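You operate a simulated robot arm through the tools that you are given. There is no shell and no other tool.

Carry out the task below with a simulated robot arm. There is one attempt and no reset: what you move stays moved.

JOB
Plug in, set the heat on the reel and foil the cream ball.
Fine: ball back in its tray, press left on, nothing dropped.

Only the result counts: the job must be done as asked and must still hold three seconds after the hand-in. Knocking over, shifting, dropping, spilling or breaking anything else fails it.

ROBOT AND FRAMES
A 6-joint arm with a two-finger gripper, fixed in place. Base frame: the origin is on the floor under the middle of its stand, x ahead of it, y to its left, z up. Units: m, degrees, N and s.
It reaches about 1.572 m from its shoulder. Its first joint turns from -166.0 to 166.0 degrees. Payload 2.45 kg.
Tool frame: the origin (TCP) lies between the finger pads and is the grasp point; the fingertips stand 0.02 m ahead of it; z points along the fingers, y is the line along which they close. The gripper opens to 0.14 m; its body begins 0.168 m behind the TCP.
Orientation is that of the tool frame in the base frame, as a unit quaternion [w, x, y, z]. With the fingers straight down and closing along the base's y, the tool's x points along the base's -x, its y along +y and its z along -z.

CONTROLS
- The arm moves only by the tool drive_tool. Its argument "plan" is a list of rows, each a list of 7 numbers: the turn, a rotation vector about the tool's x, y, z in degrees, then the shift along the tool's x, y, z in m, then the gripper command, from -1 (shut) to 1 (fully open), values between in proportion. In form: [[ax, ay, az, x, y, z, jaw], ...]. A call has 1 to 20 rows; each row is the pose to reach, as a shift and turn from the pose commanded when the call began, along the tool's axes at that moment. Each row takes 0.2 s and may step no farther than 0.05 m and 8.6 degrees from the row before; otherwise, or with a gripper value out of range, the whole call is refused. Where a pose cannot be reached the arm comes as near as it can. A force on the tool above 40 N (or 10 N above the force at the start of the call, whichever is more), or a blocked arm, ends the call early, and 0.2 s more pass. Each finger travels about 0.045 m/s and halts on what it meets, pressing with about 33 N; the grip force reading is that of the motor and also rises with nothing between the fingers. The clock runs only during rows and for 0.2 s after the last one: add rows that repeat a pose to give the fingers time. The reply holds the time, the measured pose of the TCP, the force on the tool along the base axes, the opening and the grip force, in the units named above and with some noise, with the torque about the TCP (base axes, N m) and any sound that the robot's microphone picked up, and new pictures: "views" is both (left out), scene, wrist or none.
- Cameras (640 x 400 px; columns grow to the right, rows downward): "scene" is fixed at [0.3983, -0.5001, 1.4602]; the picture's right is [0.55, -0.84, 0.00], its down [-0.03, -0.02, -1.00] and it looks along [0.84, 0.55, -0.04] (base axes); focal length 214 px, centre (320, 200). "wrist" rides on the gripper at [0.078, 0.011, -0.209] in the tool frame; the picture's right is [-0.14, 0.99, 0.00], its down [-0.92, -0.13, -0.37] and it looks along [-0.37, -0.05, 0.93] (tool axes); focal length 280 px, centre (320, 200).
- point_at(camera, pixels): there is no depth. For up to 12 entries [column, row, z] of the newest picture of that camera ("zoom" is the newest enlarged one), the place [x, y] in the base frame at which the ray of that pixel passes the height z, good to about 0.002 m. The clock stands still meanwhile.
- zoom(camera, box): a new picture of the part [left, top, right, bottom] of that camera's present view, enlarged. The clock stands still meanwhile.
- close_job(): hands the job in; it is judged then, once.

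Unless the task says otherwise, let go and move clear before handing in.

The tools are called after "Emit:" as a command line: name --pt "numbers of a row" for each row, then --argument value for the rest, lists and objects as JSON in quotes. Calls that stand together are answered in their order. drive_tool: Moves the arm, as the interface text tells. Its arguments: {"type":"object","properties":{"plan":{"type":"array","items":{"type":"array","items":{"type":"number"}}},"views":{"type":"string","enum":["both","scene","wrist","none"]}},"required":["plan"]} The other tools are called the same way: point_at (camera, pixels) gives the place at which the rays of pixels pass given heights; zoom (camera, box) takes an enlarged picture of a part of a camera's view; close_job () hands the job in.

At the start:

```text
time_s: 0.0
tool_pos: [0.5325, -0.1947, 1.5276]
ee_rot: [0.0, -0.001, 1.0, 0.0]
contact_force: [-0.2, -1.0, -0.5]
ft_torque: [0.02, 0.0, -0.01]
opening: 0.1401
grip_force: 0.1
```

scene: 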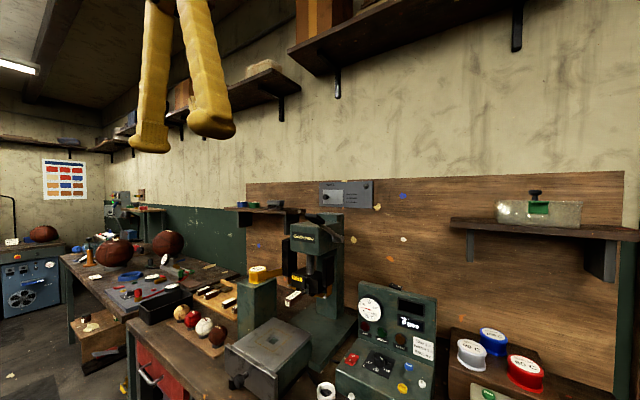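
wrist: 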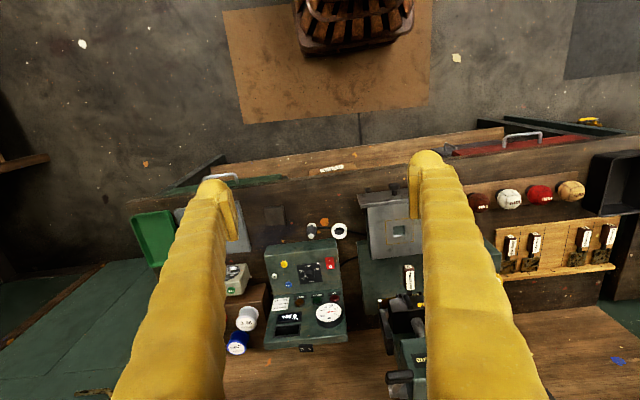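

The pictures show a hot-foil press with a control box, coloured foil reels labelled with temperatures, four balls in a tray and a rack of dies. I'll zoom in on each area before moving anything.

Emit:
zoom --camera "scene" --box '[330, 280, 450, 400]'

Emit:
zoom --camera "scene" --box '[440, 310, 580, 400]'

Emit:
zoom --camera "scene" --box '[130, 240, 330, 400]'

Emit:
zoom --camera "scene" --box '[270, 170, 400, 300]'

Emit:
zoom --camera "wrist" --box '[220, 180, 370, 360]'

Emit:
zoom --camera "wrist" --box '[440, 160, 640, 300]'

Emit:
zoom --camera "wrist" --box '[330, 180, 510, 400]'

Emit:
zoom --camera "scene" --box '[0, 130, 220, 300]'

```text
3.33 times, centred on (390, 340) of scene
```

zoom: 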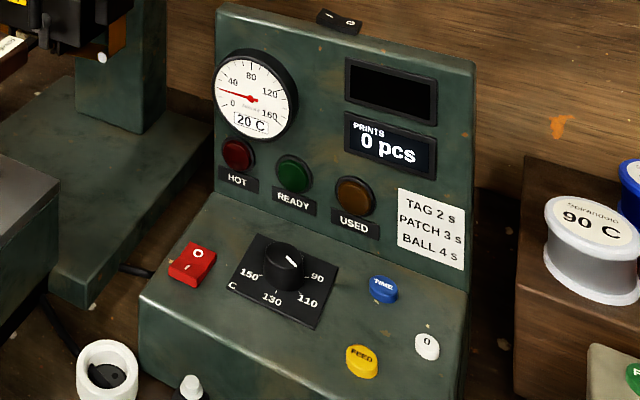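

```text
4.44 times, centred on (510, 355) of scene
```

zoom: 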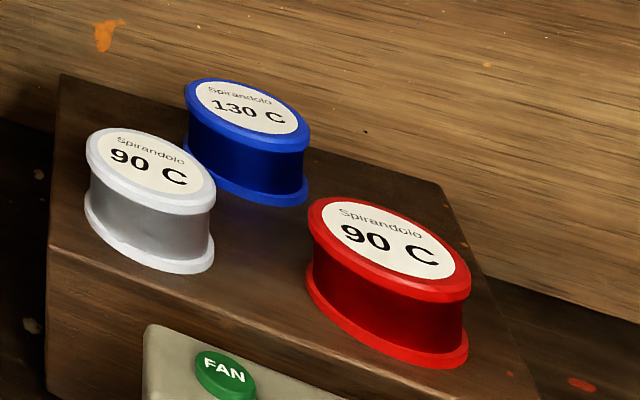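

```text
2.50 times, centred on (230, 320) of scene
```

zoom: 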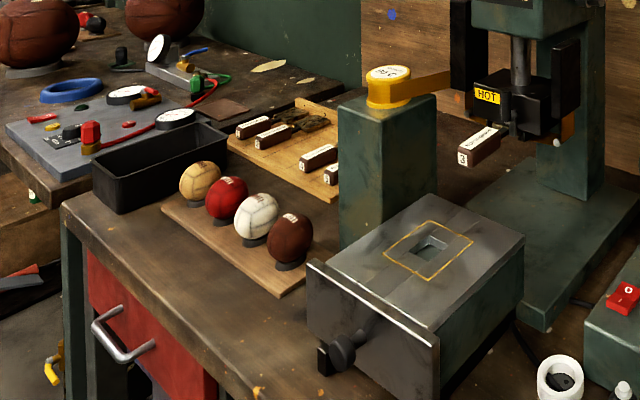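

```text
3.08 times, centred on (335, 235) of scene
```

zoom: 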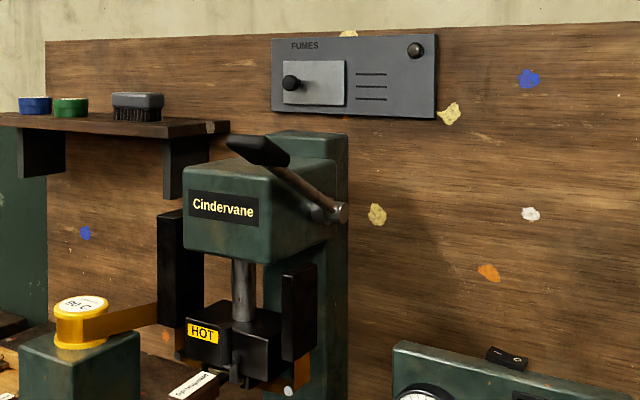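

```text
2.22 times, centred on (295, 270) of wrist
```

zoom: 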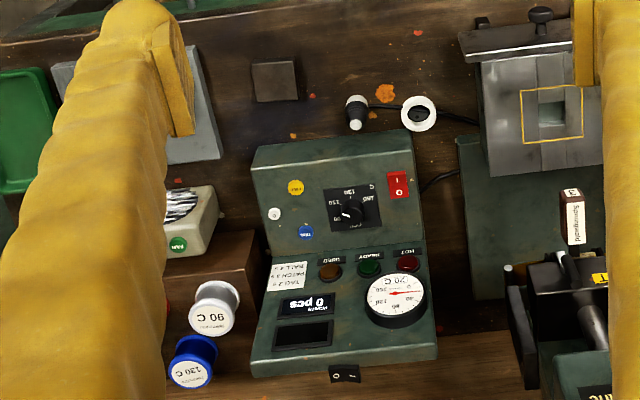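

```text
2.86 times, centred on (540, 230) of wrist
```

zoom: 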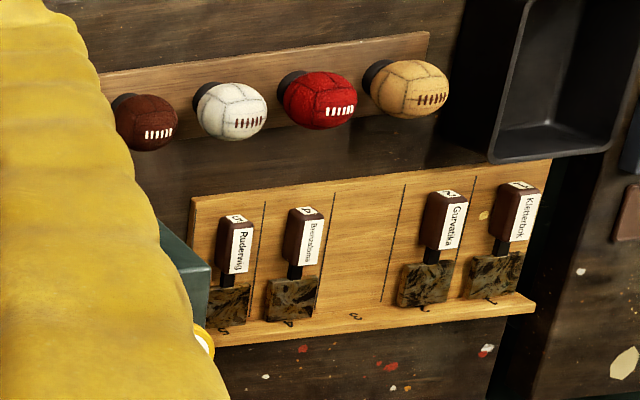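

```text
1.82 times, centred on (420, 290) of wrist
```

zoom: 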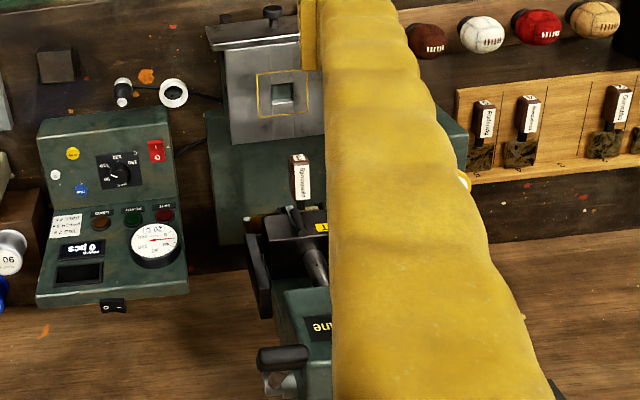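

```text
2.35 times, centred on (110, 215) of scene
```

zoom: 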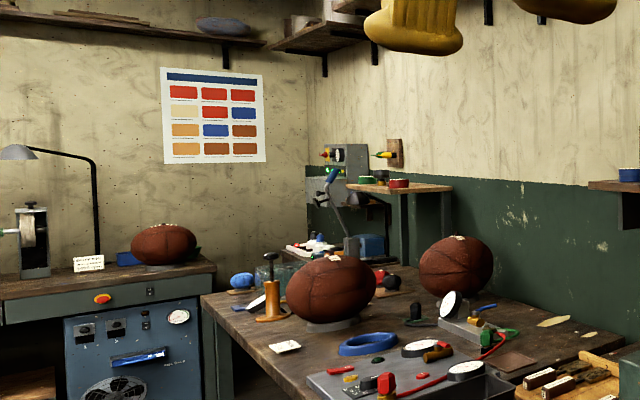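

The cream ball looks like the third from the left at scene (204, 327). Next I want close looks at the installed reel's label, the plug and socket, the dial and the small boxes.

Emit:
zoom --camera "scene" --box '[240, 255, 290, 290]'

Emit:
zoom --camera "scene" --box '[300, 360, 380, 400]'

Emit:
zoom --camera "wrist" --box '[280, 210, 360, 260]'

Emit:
zoom --camera "scene" --box '[360, 330, 440, 400]'

Emit:
zoom --camera "scene" --box '[270, 260, 340, 310]'

Emit:
zoom --camera "scene" --box '[310, 170, 390, 220]'

Emit:
zoom --camera "wrist" --box '[360, 260, 440, 400]'

Emit:
zoom --camera "scene" --box '[20, 150, 100, 210]'

Emit:
zoom --camera "scene" --box '[440, 360, 520, 400]'

```text
11.43 times, centred on (265, 272) of scene
```

zoom: 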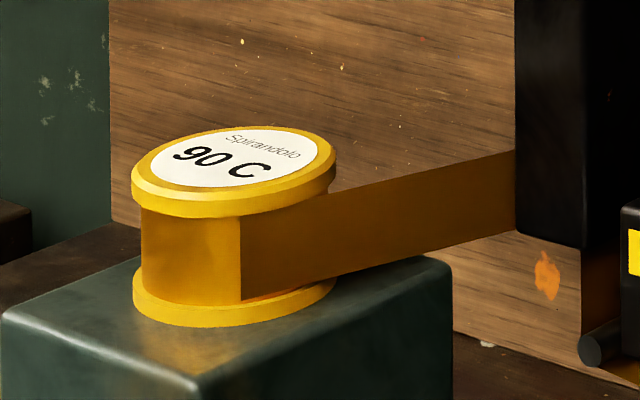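

```text
8.00 times, centred on (340, 380) of scene
```

zoom: 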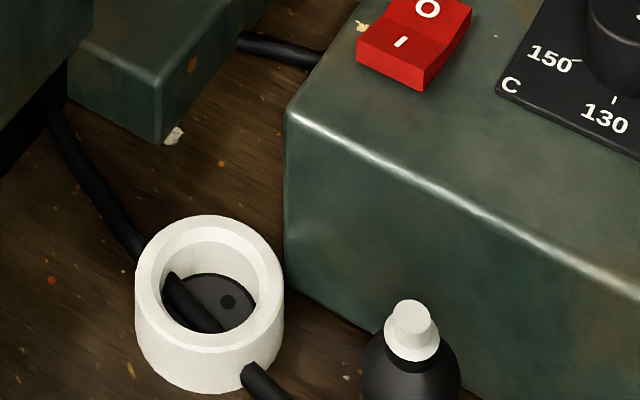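

```text
8.00 times, centred on (320, 235) of wrist
```

zoom: 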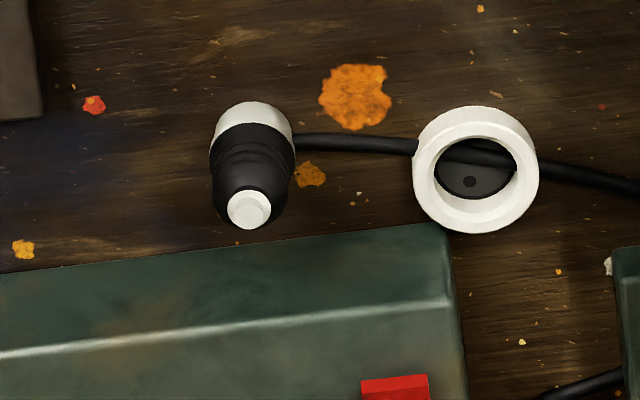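

```text
5.71 times, centred on (400, 365) of scene
```

zoom: 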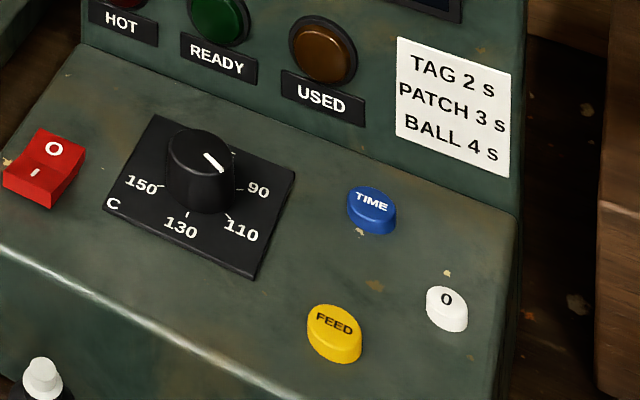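

```text
8.00 times, centred on (305, 285) of scene
```

zoom: 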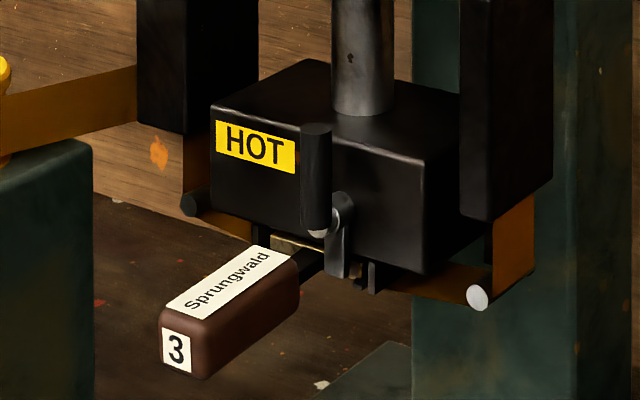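

```text
8.00 times, centred on (350, 195) of scene
```

zoom: 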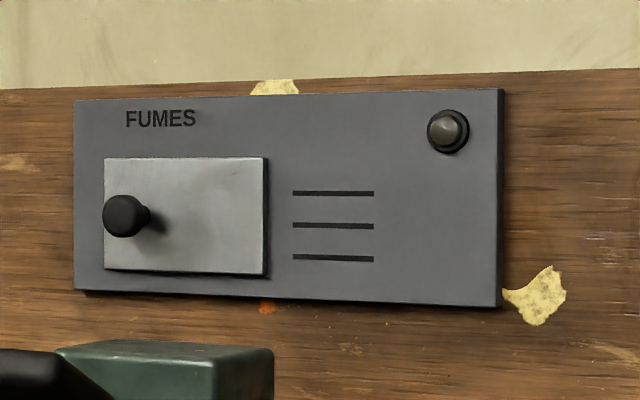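

```text
2.86 times, centred on (400, 330) of wrist
```

zoom: 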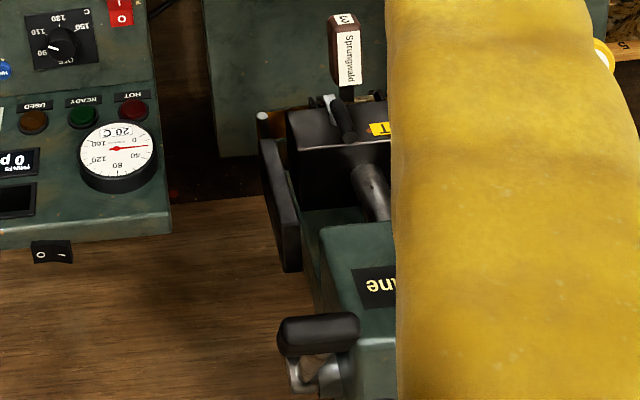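

```text
6.67 times, centred on (60, 180) of scene
```

zoom: 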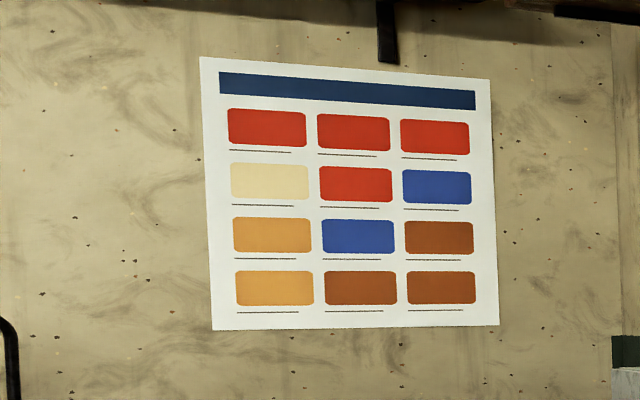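

```text
8.00 times, centred on (480, 380) of scene
```

zoom: 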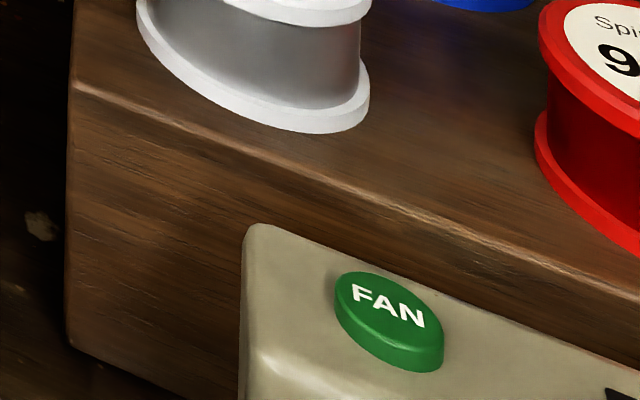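

The reel mounted on the press is gold and reads 90 C at scene (262, 273), and the dial's marks are 90, 110, 130 and 150. Next I'll triangulate the key places by comparing the rays of both cameras.

Emit:
point_at --camera "scene" --pixels '[[326, 391, 0.8], [326, 391, 0.9], [326, 391, 1.0], [204, 327, 0.8], [204, 327, 0.9], [204, 327, 1.0], [384, 362, 0.9], [384, 362, 1.0], [384, 362, 1.1], [258, 270, 1.0], [258, 270, 1.1], [258, 270, 1.2]]'

Emit:
point_at --camera "wrist" --pixels '[[339, 230, 0.8], [339, 230, 0.9], [339, 230, 1.0], [509, 199, 0.8], [509, 199, 0.9], [509, 199, 1.0], [303, 275, 0.9], [303, 275, 1.0], [303, 275, 1.1]]'

```text
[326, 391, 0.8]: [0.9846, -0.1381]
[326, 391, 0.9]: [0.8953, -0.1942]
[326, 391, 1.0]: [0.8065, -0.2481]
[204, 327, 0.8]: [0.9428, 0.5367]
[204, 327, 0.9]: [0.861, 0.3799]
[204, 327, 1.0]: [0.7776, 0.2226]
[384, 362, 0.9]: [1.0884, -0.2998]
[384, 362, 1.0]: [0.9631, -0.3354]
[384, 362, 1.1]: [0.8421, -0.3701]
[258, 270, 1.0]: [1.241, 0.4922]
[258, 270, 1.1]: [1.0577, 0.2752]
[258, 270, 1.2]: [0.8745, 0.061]
```

```text
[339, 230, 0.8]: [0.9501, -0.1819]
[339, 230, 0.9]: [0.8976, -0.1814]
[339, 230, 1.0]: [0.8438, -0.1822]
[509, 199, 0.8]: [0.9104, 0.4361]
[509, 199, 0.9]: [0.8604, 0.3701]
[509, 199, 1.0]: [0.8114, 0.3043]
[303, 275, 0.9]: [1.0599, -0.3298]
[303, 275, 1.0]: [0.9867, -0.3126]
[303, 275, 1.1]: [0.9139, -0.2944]
```

Rays agree on the socket top at about (0.897, -0.185, 0.90), the cream ball at about (0.861, 0.373, 0.90) and the dial near (1.01, -0.32, 0.96). I'll bring the wrist camera closer to the plug and control box, well above everything.

Emit:
drive_tool --pt "0 0 0 -0.027 -0.005 0.035 1" --pt "0 0 0 -0.054 -0.01 0.07 1" --pt "0 0 0 -0.081 -0.015 0.105 1" --pt "0 0 0 -0.108 -0.02 0.14 1" --pt "0 0 0 -0.135 -0.025 0.175 1" --pt "0 0 0 -0.162 -0.03 0.21 1" --pt "0 0 0 -0.19 -0.035 0.245 1" --pt "0 0 0 -0.217 -0.04 0.278 1" --pt "0 0 0 -0.217 -0.04 0.278 1"

```text
time_s: 2.0
tool_pos: [0.7454, -0.2345, 1.252]
ee_rot: [0.0, 0.0, 1.0, 0.001]
contact_force: [-0.1, -0.3, 0.5]
ft_torque: [0.0, 0.0, -0.03]
opening: 0.1401
grip_force: 0.1
```

scene: 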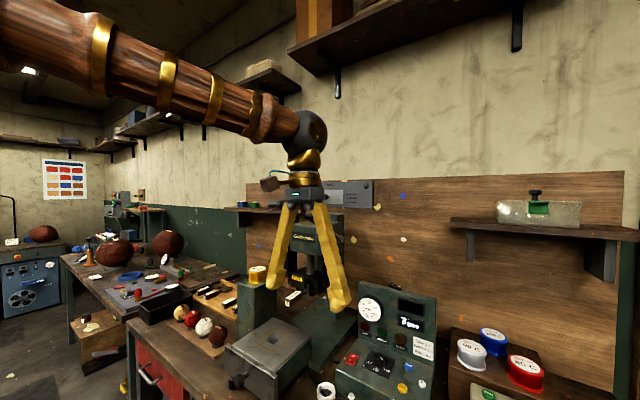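
wrist: 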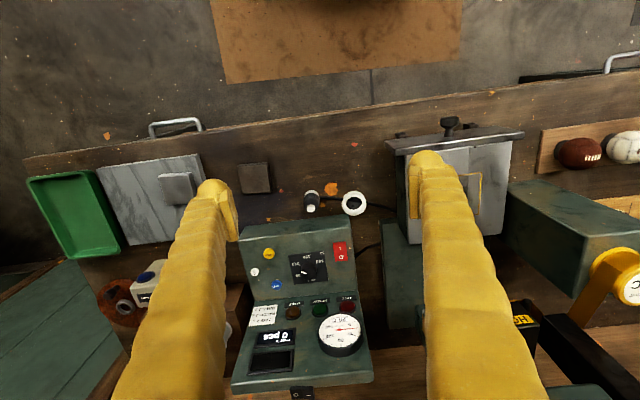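

Emit:
zoom --camera "wrist" --box '[290, 170, 390, 230]'

Emit:
zoom --camera "wrist" --box '[230, 220, 380, 310]'

Emit:
zoom --camera "wrist" --box '[80, 220, 240, 340]'

Emit:
zoom --camera "wrist" --box '[380, 100, 540, 250]'

Emit:
zoom --camera "scene" --box '[170, 290, 330, 400]'

```text
6.40 times, centred on (340, 200) of wrist
```

zoom: 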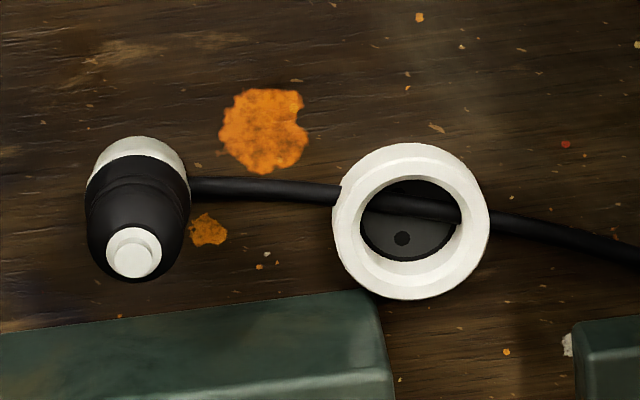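

```text
4.27 times, centred on (305, 265) of wrist
```

zoom: 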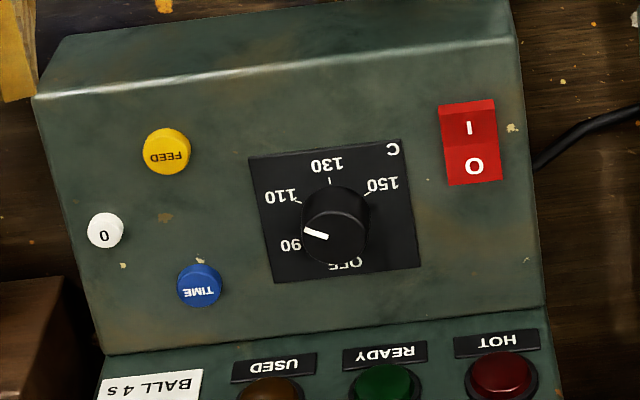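

```text
3.33 times, centred on (160, 280) of wrist
```

zoom: 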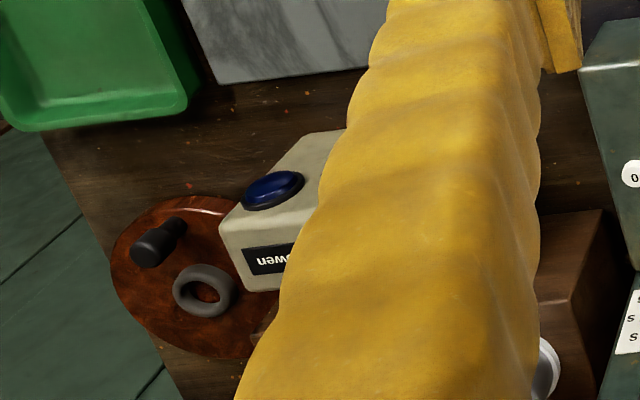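

```text
2.67 times, centred on (460, 175) of wrist
```

zoom: 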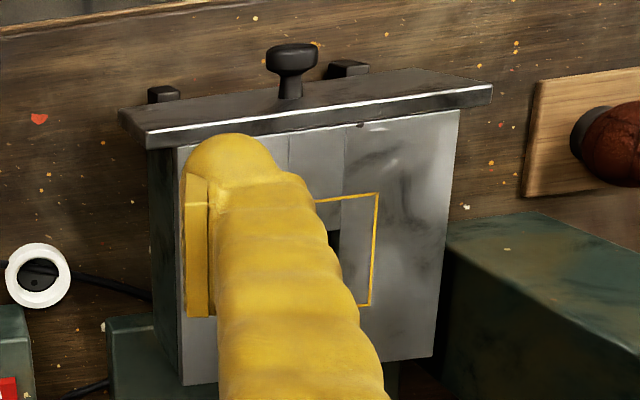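

```text
3.64 times, centred on (250, 345) of scene
```

zoom: 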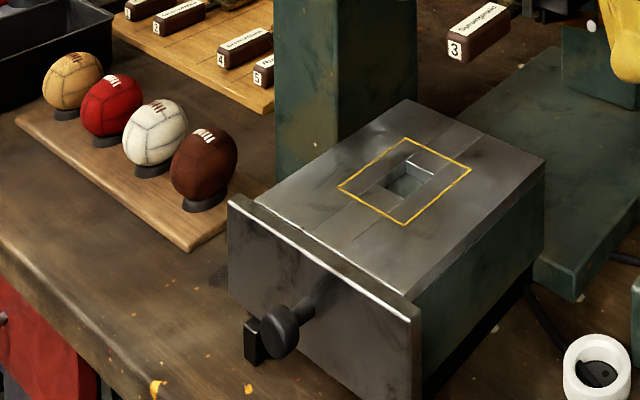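

The dial pointer (wrist zoom ~(316, 235)) seems to sit at 110, and the red rocker at wrist (340, 250) shows O and I. I'll locate the plug, socket, and controls more exactly.

Emit:
zoom --camera "wrist" --box '[295, 180, 375, 230]'

Emit:
point_at --camera "zoom" --pixels '[[100, 80, 0.86], [100, 80, 0.88], [100, 80, 0.9], [100, 200, 0.9], [100, 200, 0.92], [100, 200, 0.94], [100, 200, 0.96], [470, 140, 0.88], [470, 140, 0.9], [470, 140, 0.86]]'

Emit:
zoom --camera "scene" --box '[310, 375, 360, 400]'

```text
8.00 times, centred on (335, 205) of wrist
```

zoom: 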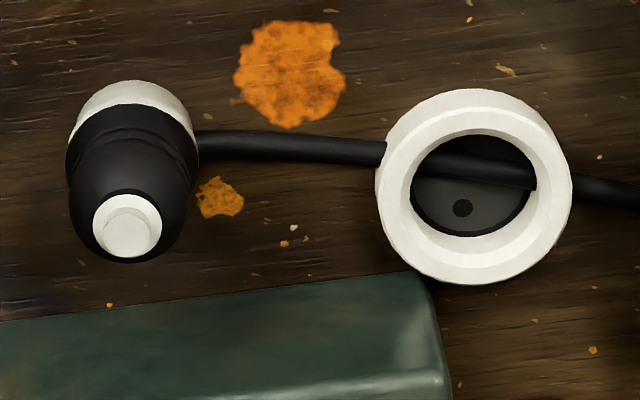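

```text
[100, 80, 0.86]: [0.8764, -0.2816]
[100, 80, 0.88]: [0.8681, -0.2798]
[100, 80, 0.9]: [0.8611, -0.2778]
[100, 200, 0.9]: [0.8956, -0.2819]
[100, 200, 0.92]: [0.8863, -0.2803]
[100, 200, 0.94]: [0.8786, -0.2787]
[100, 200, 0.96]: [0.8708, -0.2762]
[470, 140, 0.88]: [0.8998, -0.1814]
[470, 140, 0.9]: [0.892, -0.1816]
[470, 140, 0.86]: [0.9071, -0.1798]
```

```text
12.80 times, centred on (335, 388) of scene
```

zoom: 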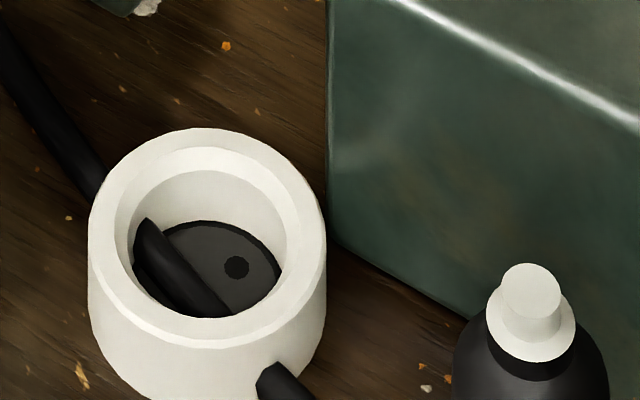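

The plug stands upright at about (0.876, -0.277), with its cable leaving toward the socket, and two socket holes lie roughly along x. I'll fix the table height from a paint chip visible to both cameras, and get the box corner positions.

Emit:
point_at --camera "scene" --pixels '[[321.5, 375.4, 0.84], [321.5, 375.4, 0.86], [321.5, 375.4, 0.88], [321.5, 375.4, 0.9]]'

Emit:
point_at --camera "wrist" --pixels '[[378.75, 223.9, 0.84], [378.75, 223.9, 0.86], [378.75, 223.9, 0.88], [378.75, 223.9, 0.9]]'

```text
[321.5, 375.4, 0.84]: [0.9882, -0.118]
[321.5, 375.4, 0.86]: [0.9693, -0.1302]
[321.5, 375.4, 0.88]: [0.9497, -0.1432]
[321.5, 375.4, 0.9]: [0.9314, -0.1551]
```

```text
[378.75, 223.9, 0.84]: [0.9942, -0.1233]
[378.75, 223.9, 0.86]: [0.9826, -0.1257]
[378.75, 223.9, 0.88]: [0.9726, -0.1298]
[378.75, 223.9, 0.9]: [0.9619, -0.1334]
```

The table top is near z 0.84. I'll lower the hand in the free space in front of the bench box for a closer look at the plug.

Emit:
drive_tool --pt "0 0 0 0.01 0 0.045 1" --pt "0 0 0 0.02 0 0.09 1" --pt "0 0 0 0.03 0 0.135 1" --pt "0 0 0 0.04 0 0.18 1" --pt "0 0 0 0.045 0 0.22 1" --pt "0 0 0 0.045 0 0.22 1"

```text
time_s: 3.4
tool_pos: [0.7035, -0.2357, 1.0287]
ee_rot: [0.0, 0.0, 1.0, 0.0]
contact_force: [0.5, -0.2, 0.7]
ft_torque: [0.0, 0.02, 0.01]
opening: 0.14
grip_force: 0.0
```

scene: 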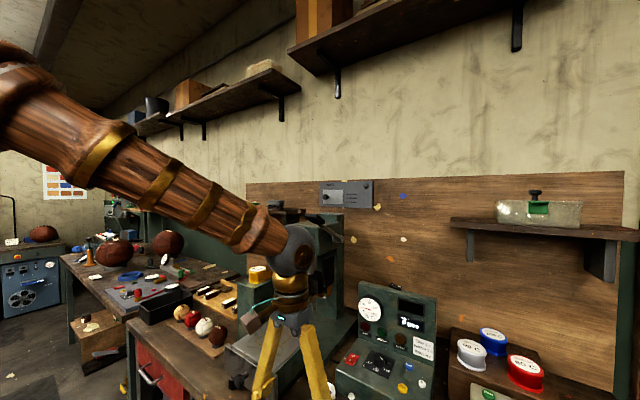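
wrist: 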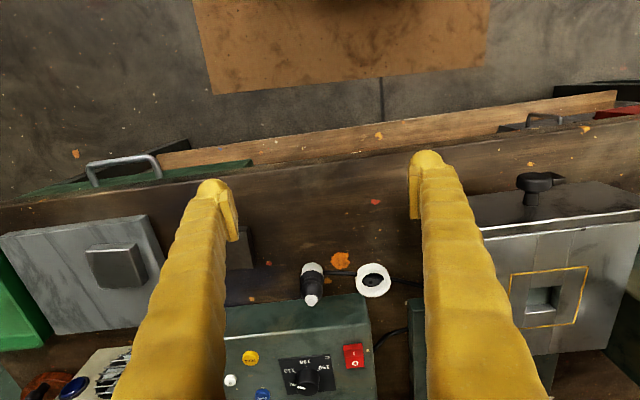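

Emit:
zoom --camera "wrist" --box '[290, 245, 400, 315]'

Emit:
zoom --camera "wrist" --box '[220, 330, 390, 400]'

Emit:
zoom --camera "wrist" --box '[470, 160, 640, 360]'

```text
5.71 times, centred on (345, 280) of wrist
```

zoom: 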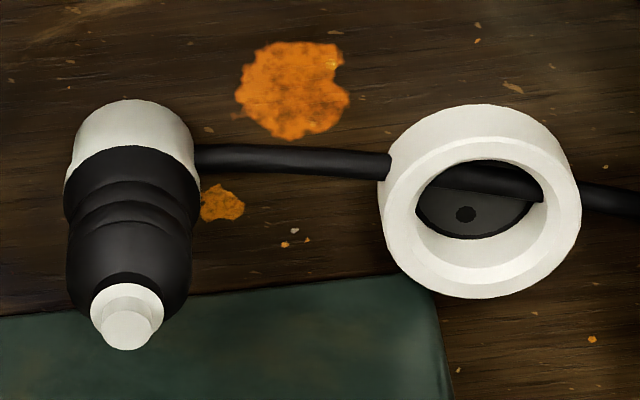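

```text
3.76 times, centred on (305, 365) of wrist
```

zoom: 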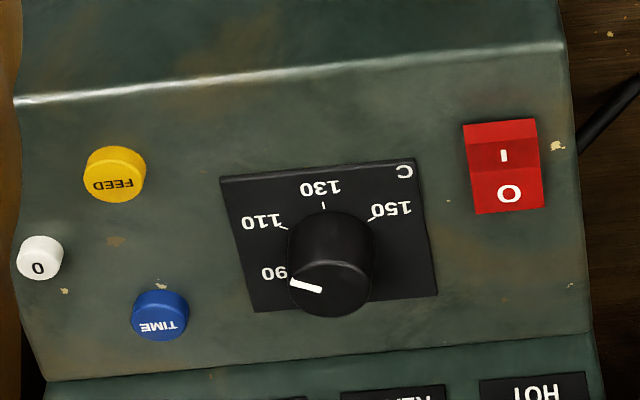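

```text
2.00 times, centred on (555, 260) of wrist
```

zoom: 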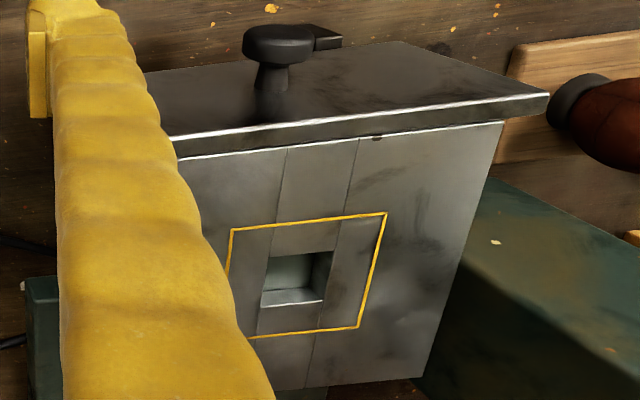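

The dial pointer lines up with 110 and the red rocker has I on the robot's side. I'll triangulate the plug cap, ring rim and the control positions.

Emit:
point_at --camera "wrist" --pixels '[[311.2, 302.7, 0.9], [311.2, 302.7, 0.92], [311.2, 302.7, 0.94], [311.2, 302.7, 0.96], [311.5, 266, 0.84], [311.5, 266, 0.86], [311.5, 266, 0.87], [373.2, 284, 0.86], [373.2, 284, 0.88], [373.2, 284, 0.9]]'

Emit:
point_at --camera "scene" --pixels '[[351.5, 397.7, 0.9], [351.5, 397.7, 0.92], [351.5, 397.7, 0.94], [351.5, 397.7, 0.96], [326.2, 393.6, 0.86], [326.2, 393.6, 0.88], [326.2, 393.6, 0.9]]'

```text
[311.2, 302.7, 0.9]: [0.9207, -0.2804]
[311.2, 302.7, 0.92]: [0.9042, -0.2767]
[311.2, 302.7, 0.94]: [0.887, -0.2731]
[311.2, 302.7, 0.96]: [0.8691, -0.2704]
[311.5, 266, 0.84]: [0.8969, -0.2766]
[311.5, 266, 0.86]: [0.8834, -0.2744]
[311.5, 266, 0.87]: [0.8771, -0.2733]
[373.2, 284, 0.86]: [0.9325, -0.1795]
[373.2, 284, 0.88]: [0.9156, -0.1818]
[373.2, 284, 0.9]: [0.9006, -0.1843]
```

```text
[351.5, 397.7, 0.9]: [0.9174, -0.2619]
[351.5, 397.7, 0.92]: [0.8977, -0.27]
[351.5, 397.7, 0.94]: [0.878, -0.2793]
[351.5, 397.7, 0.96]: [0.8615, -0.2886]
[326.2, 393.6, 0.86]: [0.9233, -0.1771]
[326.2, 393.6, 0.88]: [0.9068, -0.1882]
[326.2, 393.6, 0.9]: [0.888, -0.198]
```

The plug's axis comes out near (0.898, -0.2755) with its cap top at about 0.927, and the socket ring near (0.917, -0.181) with its rim at about 0.875. I'll narrow the jaw to about 0.07 m and hover over the plug to check the centring.

Emit:
drive_tool --pt "0 0 0 -0.04 -0.008 0.0 0.6" --pt "0 0 0 -0.08 -0.016 0.0 0.3" --pt "0 0 0 -0.12 -0.024 0.0 0.0" --pt "0 0 0 -0.16 -0.032 0.0 0.0" --pt "0 0 0 -0.193 -0.041 0.0 0.0" --pt "0 0 0 -0.193 -0.041 0.02 0.0" --pt "0 0 0 -0.193 -0.041 0.02 0.0" --pt "0 0 0 -0.193 -0.041 0.02 0.0"

```text
time_s: 5.2
tool_pos: [0.8961, -0.2767, 1.0087]
ee_rot: [0.0, 0.0, 1.0, 0.0]
contact_force: [0.1, -0.7, -0.2]
ft_torque: [0.03, -0.01, 0.02]
opening: 0.0697
grip_force: 0.0
```

scene: 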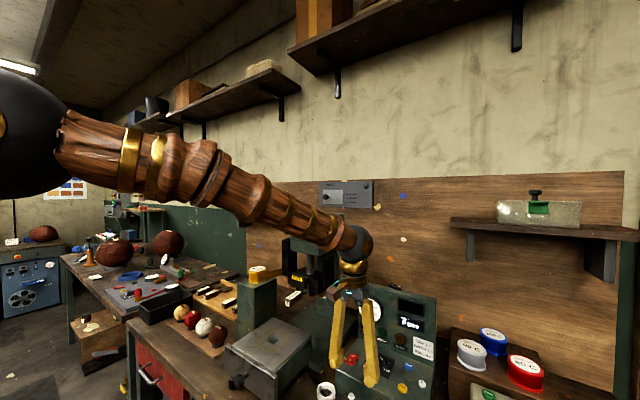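
wrist: 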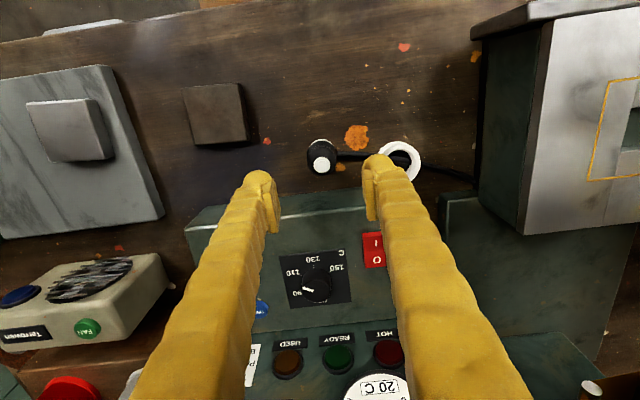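

The plug cap shows at wrist (321, 164) and the jaw is at 0.07 m. I'll take a precise reading of the plug axis and ring centre from this near-vertical view.

Emit:
zoom --camera "wrist" --box '[280, 120, 440, 220]'

Emit:
point_at --camera "wrist" --pixels '[[321, 164, 0.927], [321, 164, 0.91], [321, 158, 0.89], [321, 158, 0.87], [270, 180, 0.99], [372, 163, 0.99], [401, 161, 0.875], [401, 161, 0.86]]'

```text
4.00 times, centred on (360, 170) of wrist
```

zoom: 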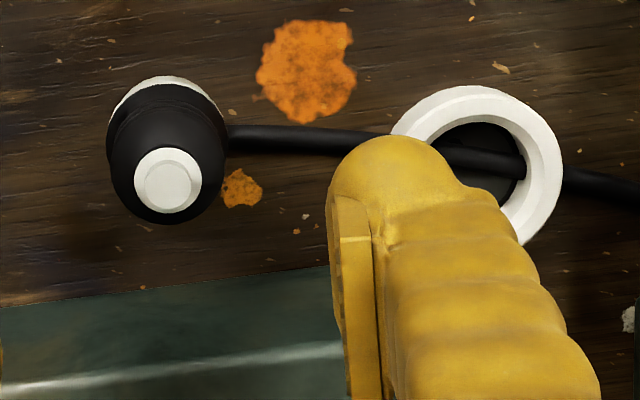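

```text
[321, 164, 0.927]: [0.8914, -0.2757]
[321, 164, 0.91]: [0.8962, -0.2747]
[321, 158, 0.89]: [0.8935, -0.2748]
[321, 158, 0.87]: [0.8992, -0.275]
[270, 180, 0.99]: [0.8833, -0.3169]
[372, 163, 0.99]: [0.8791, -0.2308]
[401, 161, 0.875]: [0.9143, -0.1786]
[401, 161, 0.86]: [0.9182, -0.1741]
```

The plug axis reads about (0.892, -0.2755) and the hand is centred in y within 1 mm. I'll go down so the pads meet the black body, then close.

Emit:
drive_tool --pt "0 0 0 0.0045 0 0.04 0.0" --pt "0 0 0 0.0045 0 0.075 0.0" --pt "0 0 0 0.0045 0 0.107 0.0" --pt "0 0 0 0.0045 0 0.107 0.0"

```text
time_s: 6.2
tool_pos: [0.8927, -0.2769, 0.902]
ee_rot: [0.0, 0.0, 1.0, 0.0]
contact_force: [0.0, -0.1, -0.6]
ft_torque: [0.0, 0.03, 0.01]
opening: 0.0697
grip_force: 0.2
```

scene: 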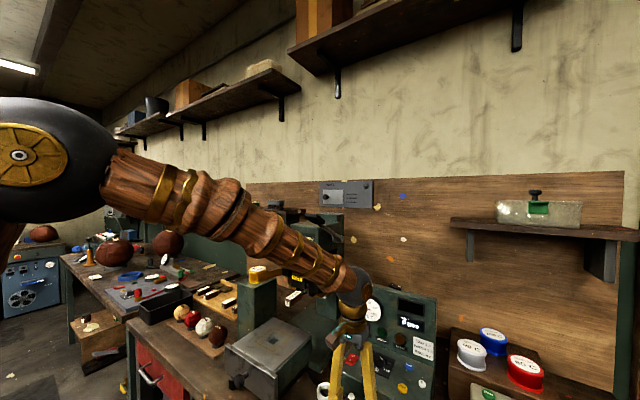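
wrist: 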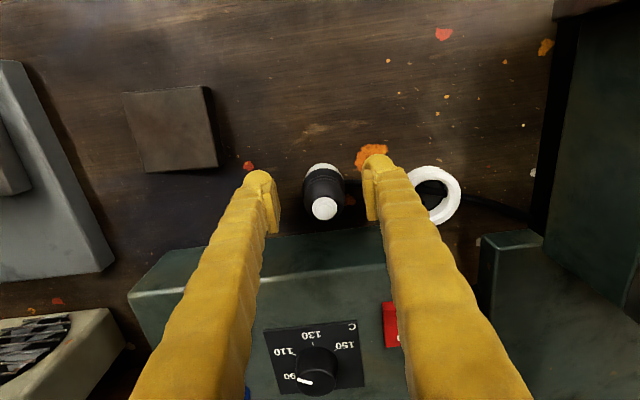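

The plug cap is at (324, 208) midway between the pads and nothing is touching. I'll close on it and hold.

Emit:
drive_tool --pt "0 0 0 0 0 0 -0.4" --pt "0 0 0 0 0 0 -0.7" --pt "0 0 0 0 0 0 -1" --pt "0 0 0 0 0 0 -1" --pt "0 0 0 0 0 0 -1"

```text
time_s: 7.4
tool_pos: [0.8928, -0.2766, 0.9023]
ee_rot: [-0.001, 0.0, 1.0, 0.0]
contact_force: [0.8, 0.4, -0.5]
ft_torque: [-0.01, 0.02, 0.0]
opening: 0.0345
grip_force: 32.6
```

scene: 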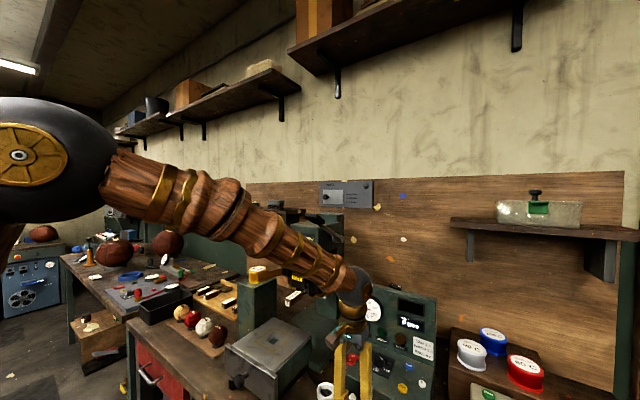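
wrist: 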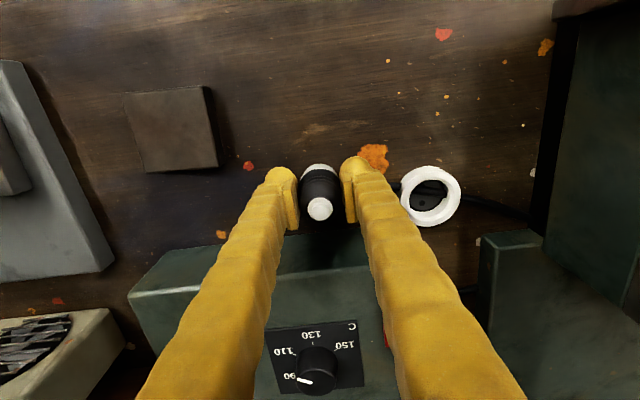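

The plug is gripped at an opening of 0.0345 m. I'll lift it 0.12 m and check the grip and the plug's underside.

Emit:
drive_tool --pt "0 0 0 0 0 -0.02 -1" --pt "0 0 0 0 0 -0.05 -1" --pt "0 0 0 0 0 -0.085 -1" --pt "0 0 0 0 0 -0.12 -1" --pt "0 0 0 0 0 -0.12 -1"

Emit:
zoom --camera "scene" --box '[310, 330, 400, 400]'

Emit:
zoom --camera "wrist" --box '[260, 120, 440, 240]'

```text
time_s: 8.6
tool_pos: [0.8912, -0.2761, 1.0251]
ee_rot: [0.0, 0.0, 1.0, 0.0]
contact_force: [0.7, -1.0, -0.6]
ft_torque: [0.03, 0.0, -0.01]
opening: 0.0
grip_force: 29.4
```

scene: 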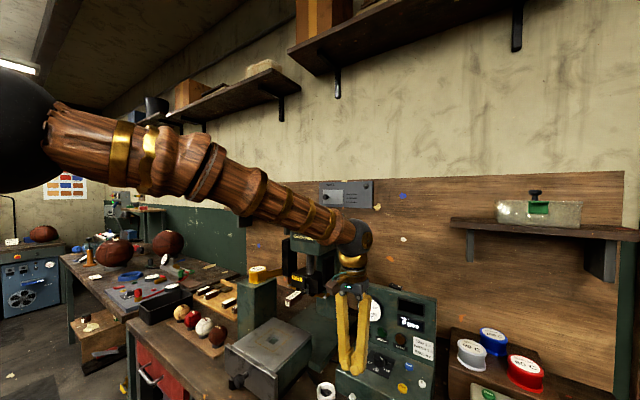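
wrist: 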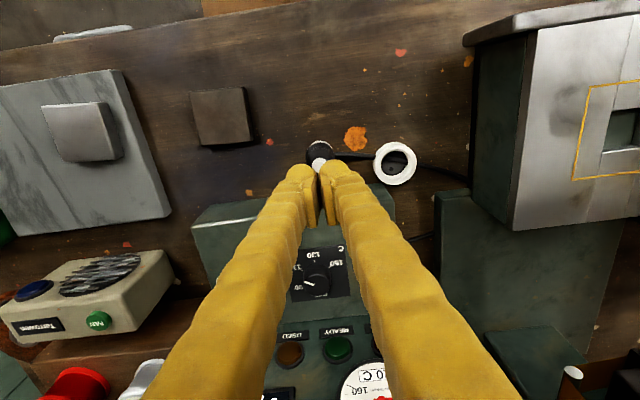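

```text
5.71 times, centred on (355, 365) of scene
```

zoom: 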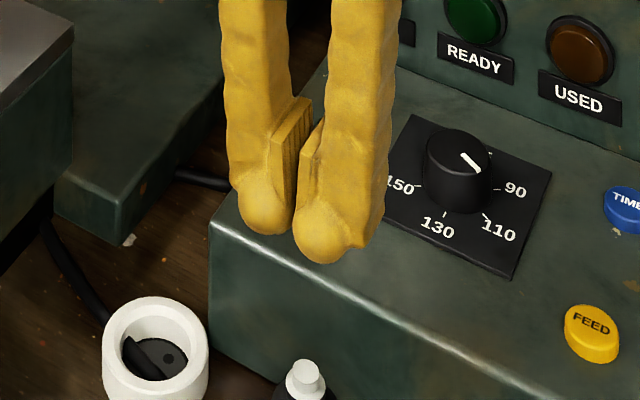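

```text
3.33 times, centred on (350, 180) of wrist
```

zoom: 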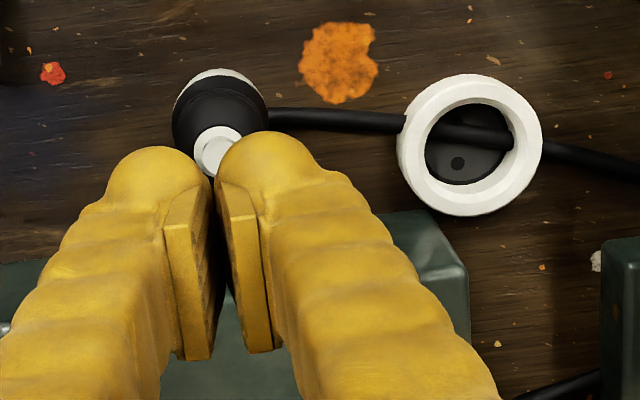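

The fingers are shut at 0.0, so the plug slipped off its domed top; it's still standing where it was, cap at wrist (318, 165). I'll reopen and grip lower, on the collar of the black body.

Emit:
drive_tool --pt "0 0 0 0 0 0 0" --pt "0 0 0 0 0 0 0" --pt "0 0 0 0 0 0 0" --pt "0 0 0 0 0 0 0" --pt "0 0 0 0 -0.001 0.045 0" --pt "0 0 0 0 -0.001 0.09 0" --pt "0 0 0 0 -0.001 0.12 0" --pt "0 0 0 0 -0.001 0.143 0" --pt "0 0 0 0 -0.001 0.143 0"

Emit:
drive_tool --pt "0 0 0 0 0 0 -0.4" --pt "0 0 0 0 0 0 -0.7" --pt "0 0 0 0 0 0 -1" --pt "0 0 0 0 0 0 -1" --pt "0 0 0 0 0 0 -1"

```text
time_s: 10.6
tool_pos: [0.8937, -0.276, 0.8797]
ee_rot: [0.0, 0.0, 1.0, 0.0]
contact_force: [0.5, -0.2, 0.4]
ft_torque: [-0.03, 0.01, 0.0]
opening: 0.0697
grip_force: 0.1
```

scene: 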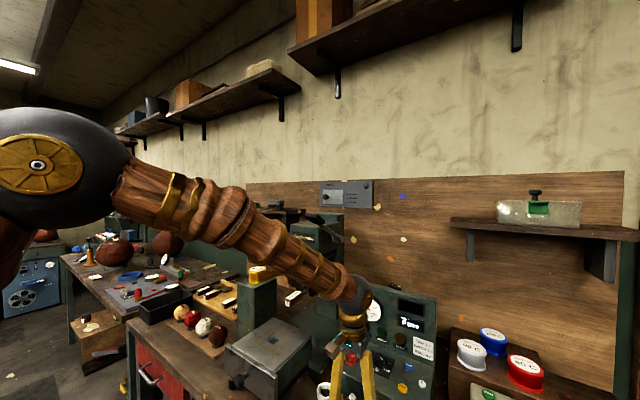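
wrist: 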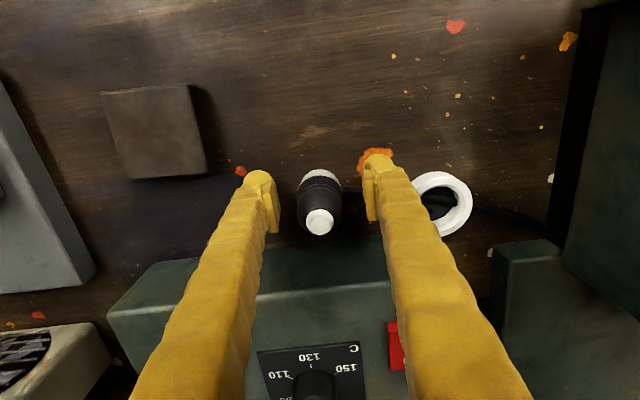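

```text
time_s: 11.8
tool_pos: [0.8928, -0.2768, 0.8804]
ee_rot: [-0.001, 0.0, 1.0, 0.0]
contact_force: [-0.7, 0.2, 0.3]
ft_torque: [-0.02, 0.0, -0.01]
opening: 0.0331
grip_force: 32.9
```

scene: 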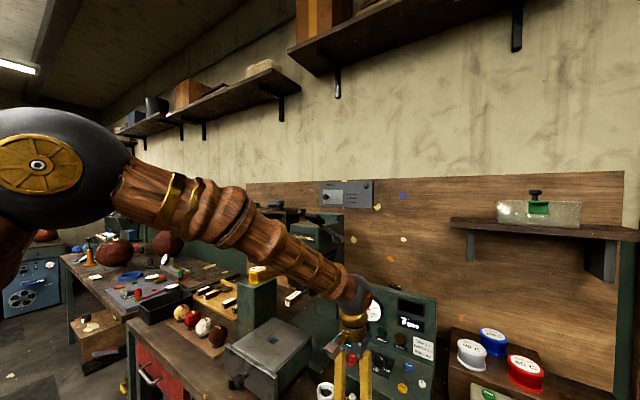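
wrist: 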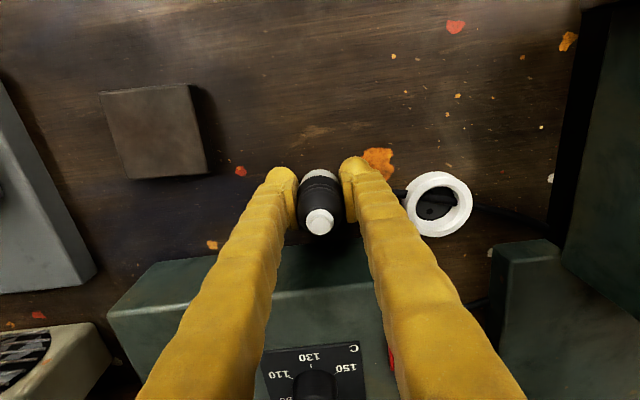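

Now the opening is 0.0331 m lower on the body. I'll lift 0.03 m slowly and check that it holds.

Emit:
drive_tool --pt "0 0 0 0 0 -0.005 -1" --pt "0 0 0 0 0 -0.01 -1" --pt "0 0 0 0 0 -0.02 -1" --pt "0 0 0 0 0 -0.03 -1" --pt "0 0 0 0 0 -0.03 -1"

Emit:
zoom --camera "wrist" --box '[260, 140, 500, 290]'

```text
time_s: 13.0
tool_pos: [0.8928, -0.2758, 0.9106]
ee_rot: [0.001, 0.0, 1.0, 0.001]
contact_force: [-0.9, -0.9, -0.9]
ft_torque: [-0.03, -0.02, -0.01]
opening: 0.033
grip_force: 33.0
```

scene: 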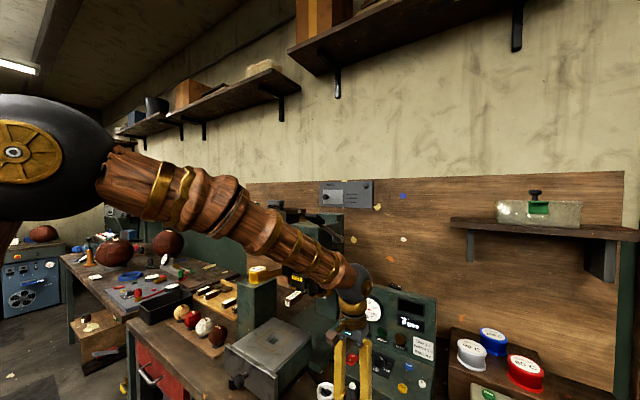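
wrist: 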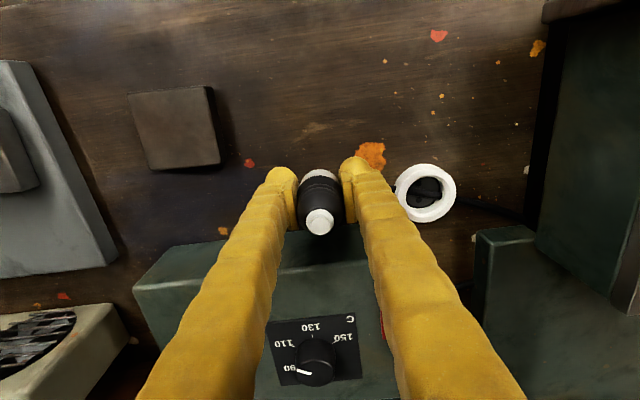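

```text
2.67 times, centred on (380, 215) of wrist
```

zoom: 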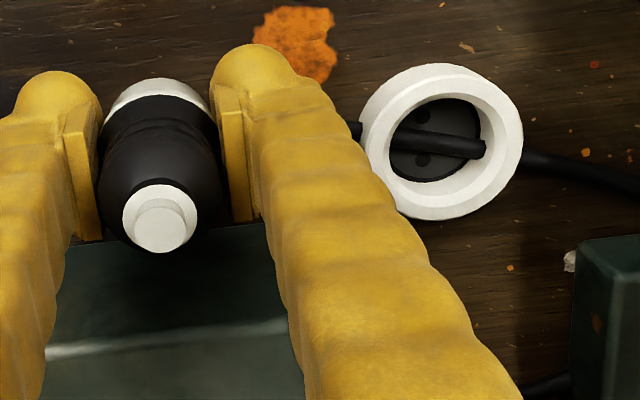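

The plug is held firmly now, and both socket holes show at zoom (424, 116) and (423, 160), nearly along x. I'll lift it higher and look at its pins with the scene camera.

Emit:
drive_tool --pt "0 0 0 0.01 0 -0.03 -1" --pt "0 0 0 0.02 0 -0.06 -1" --pt "0 0 0 0.03 0 -0.09 -1" --pt "0 0 0 0.04 0 -0.12 -1" --pt "0 0 0 0.05 0 -0.15 -1" --pt "0 0 0 0.05 0 -0.15 -1"

Emit:
zoom --camera "scene" --box '[290, 270, 410, 400]'

Emit:
zoom --camera "wrist" --box '[240, 130, 480, 280]'

```text
time_s: 14.4
tool_pos: [0.8434, -0.2763, 1.0586]
ee_rot: [0.0, 0.0, 1.0, -0.001]
contact_force: [-0.5, -0.5, -0.1]
ft_torque: [-0.01, 0.03, 0.01]
opening: 0.0327
grip_force: 33.3
```

scene: 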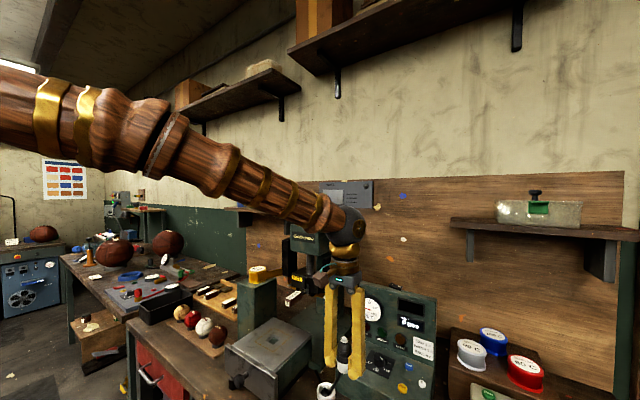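
wrist: 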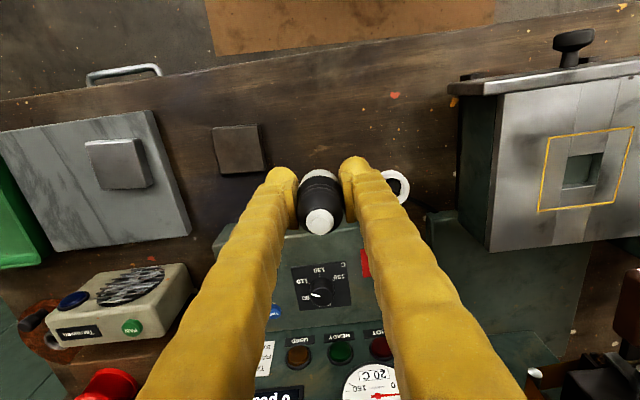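

```text
3.08 times, centred on (350, 335) of scene
```

zoom: 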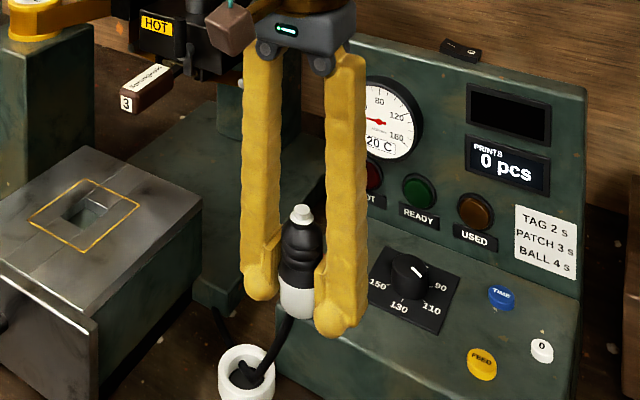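

```text
2.67 times, centred on (360, 205) of wrist
```

zoom: 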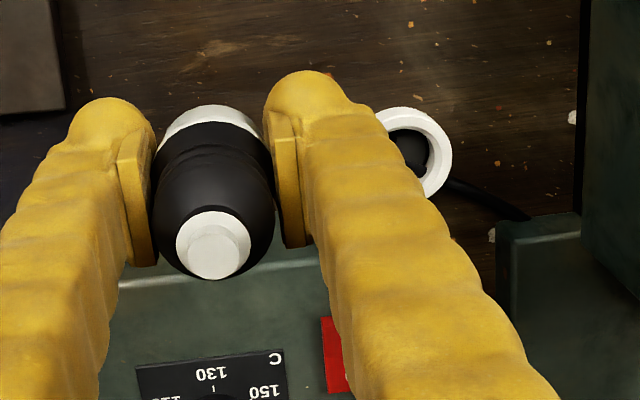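

The cable follows the plug. I'll look closely at the plug's lower edge for pins before going to the socket.

Emit:
zoom --camera "scene" --box '[330, 330, 370, 400]'

Emit:
zoom --camera "scene" --box '[325, 345, 365, 372]'

```text
5.71 times, centred on (350, 365) of scene
```

zoom: 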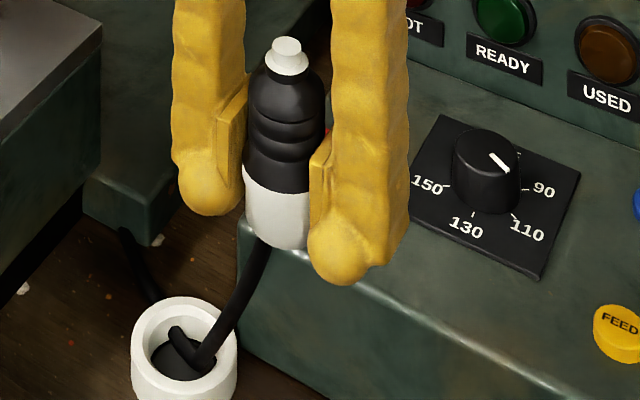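

```text
14.81 times, centred on (345, 358) of scene
```

zoom: 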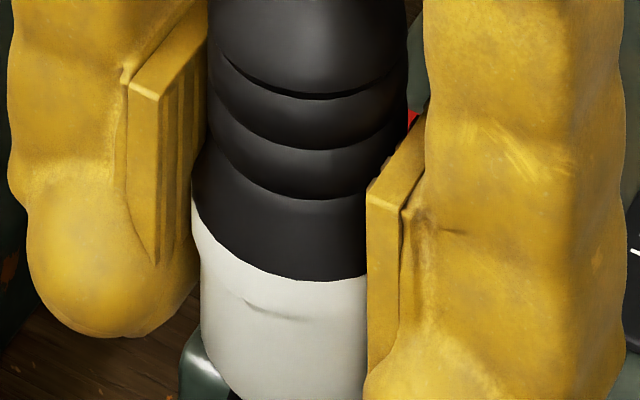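

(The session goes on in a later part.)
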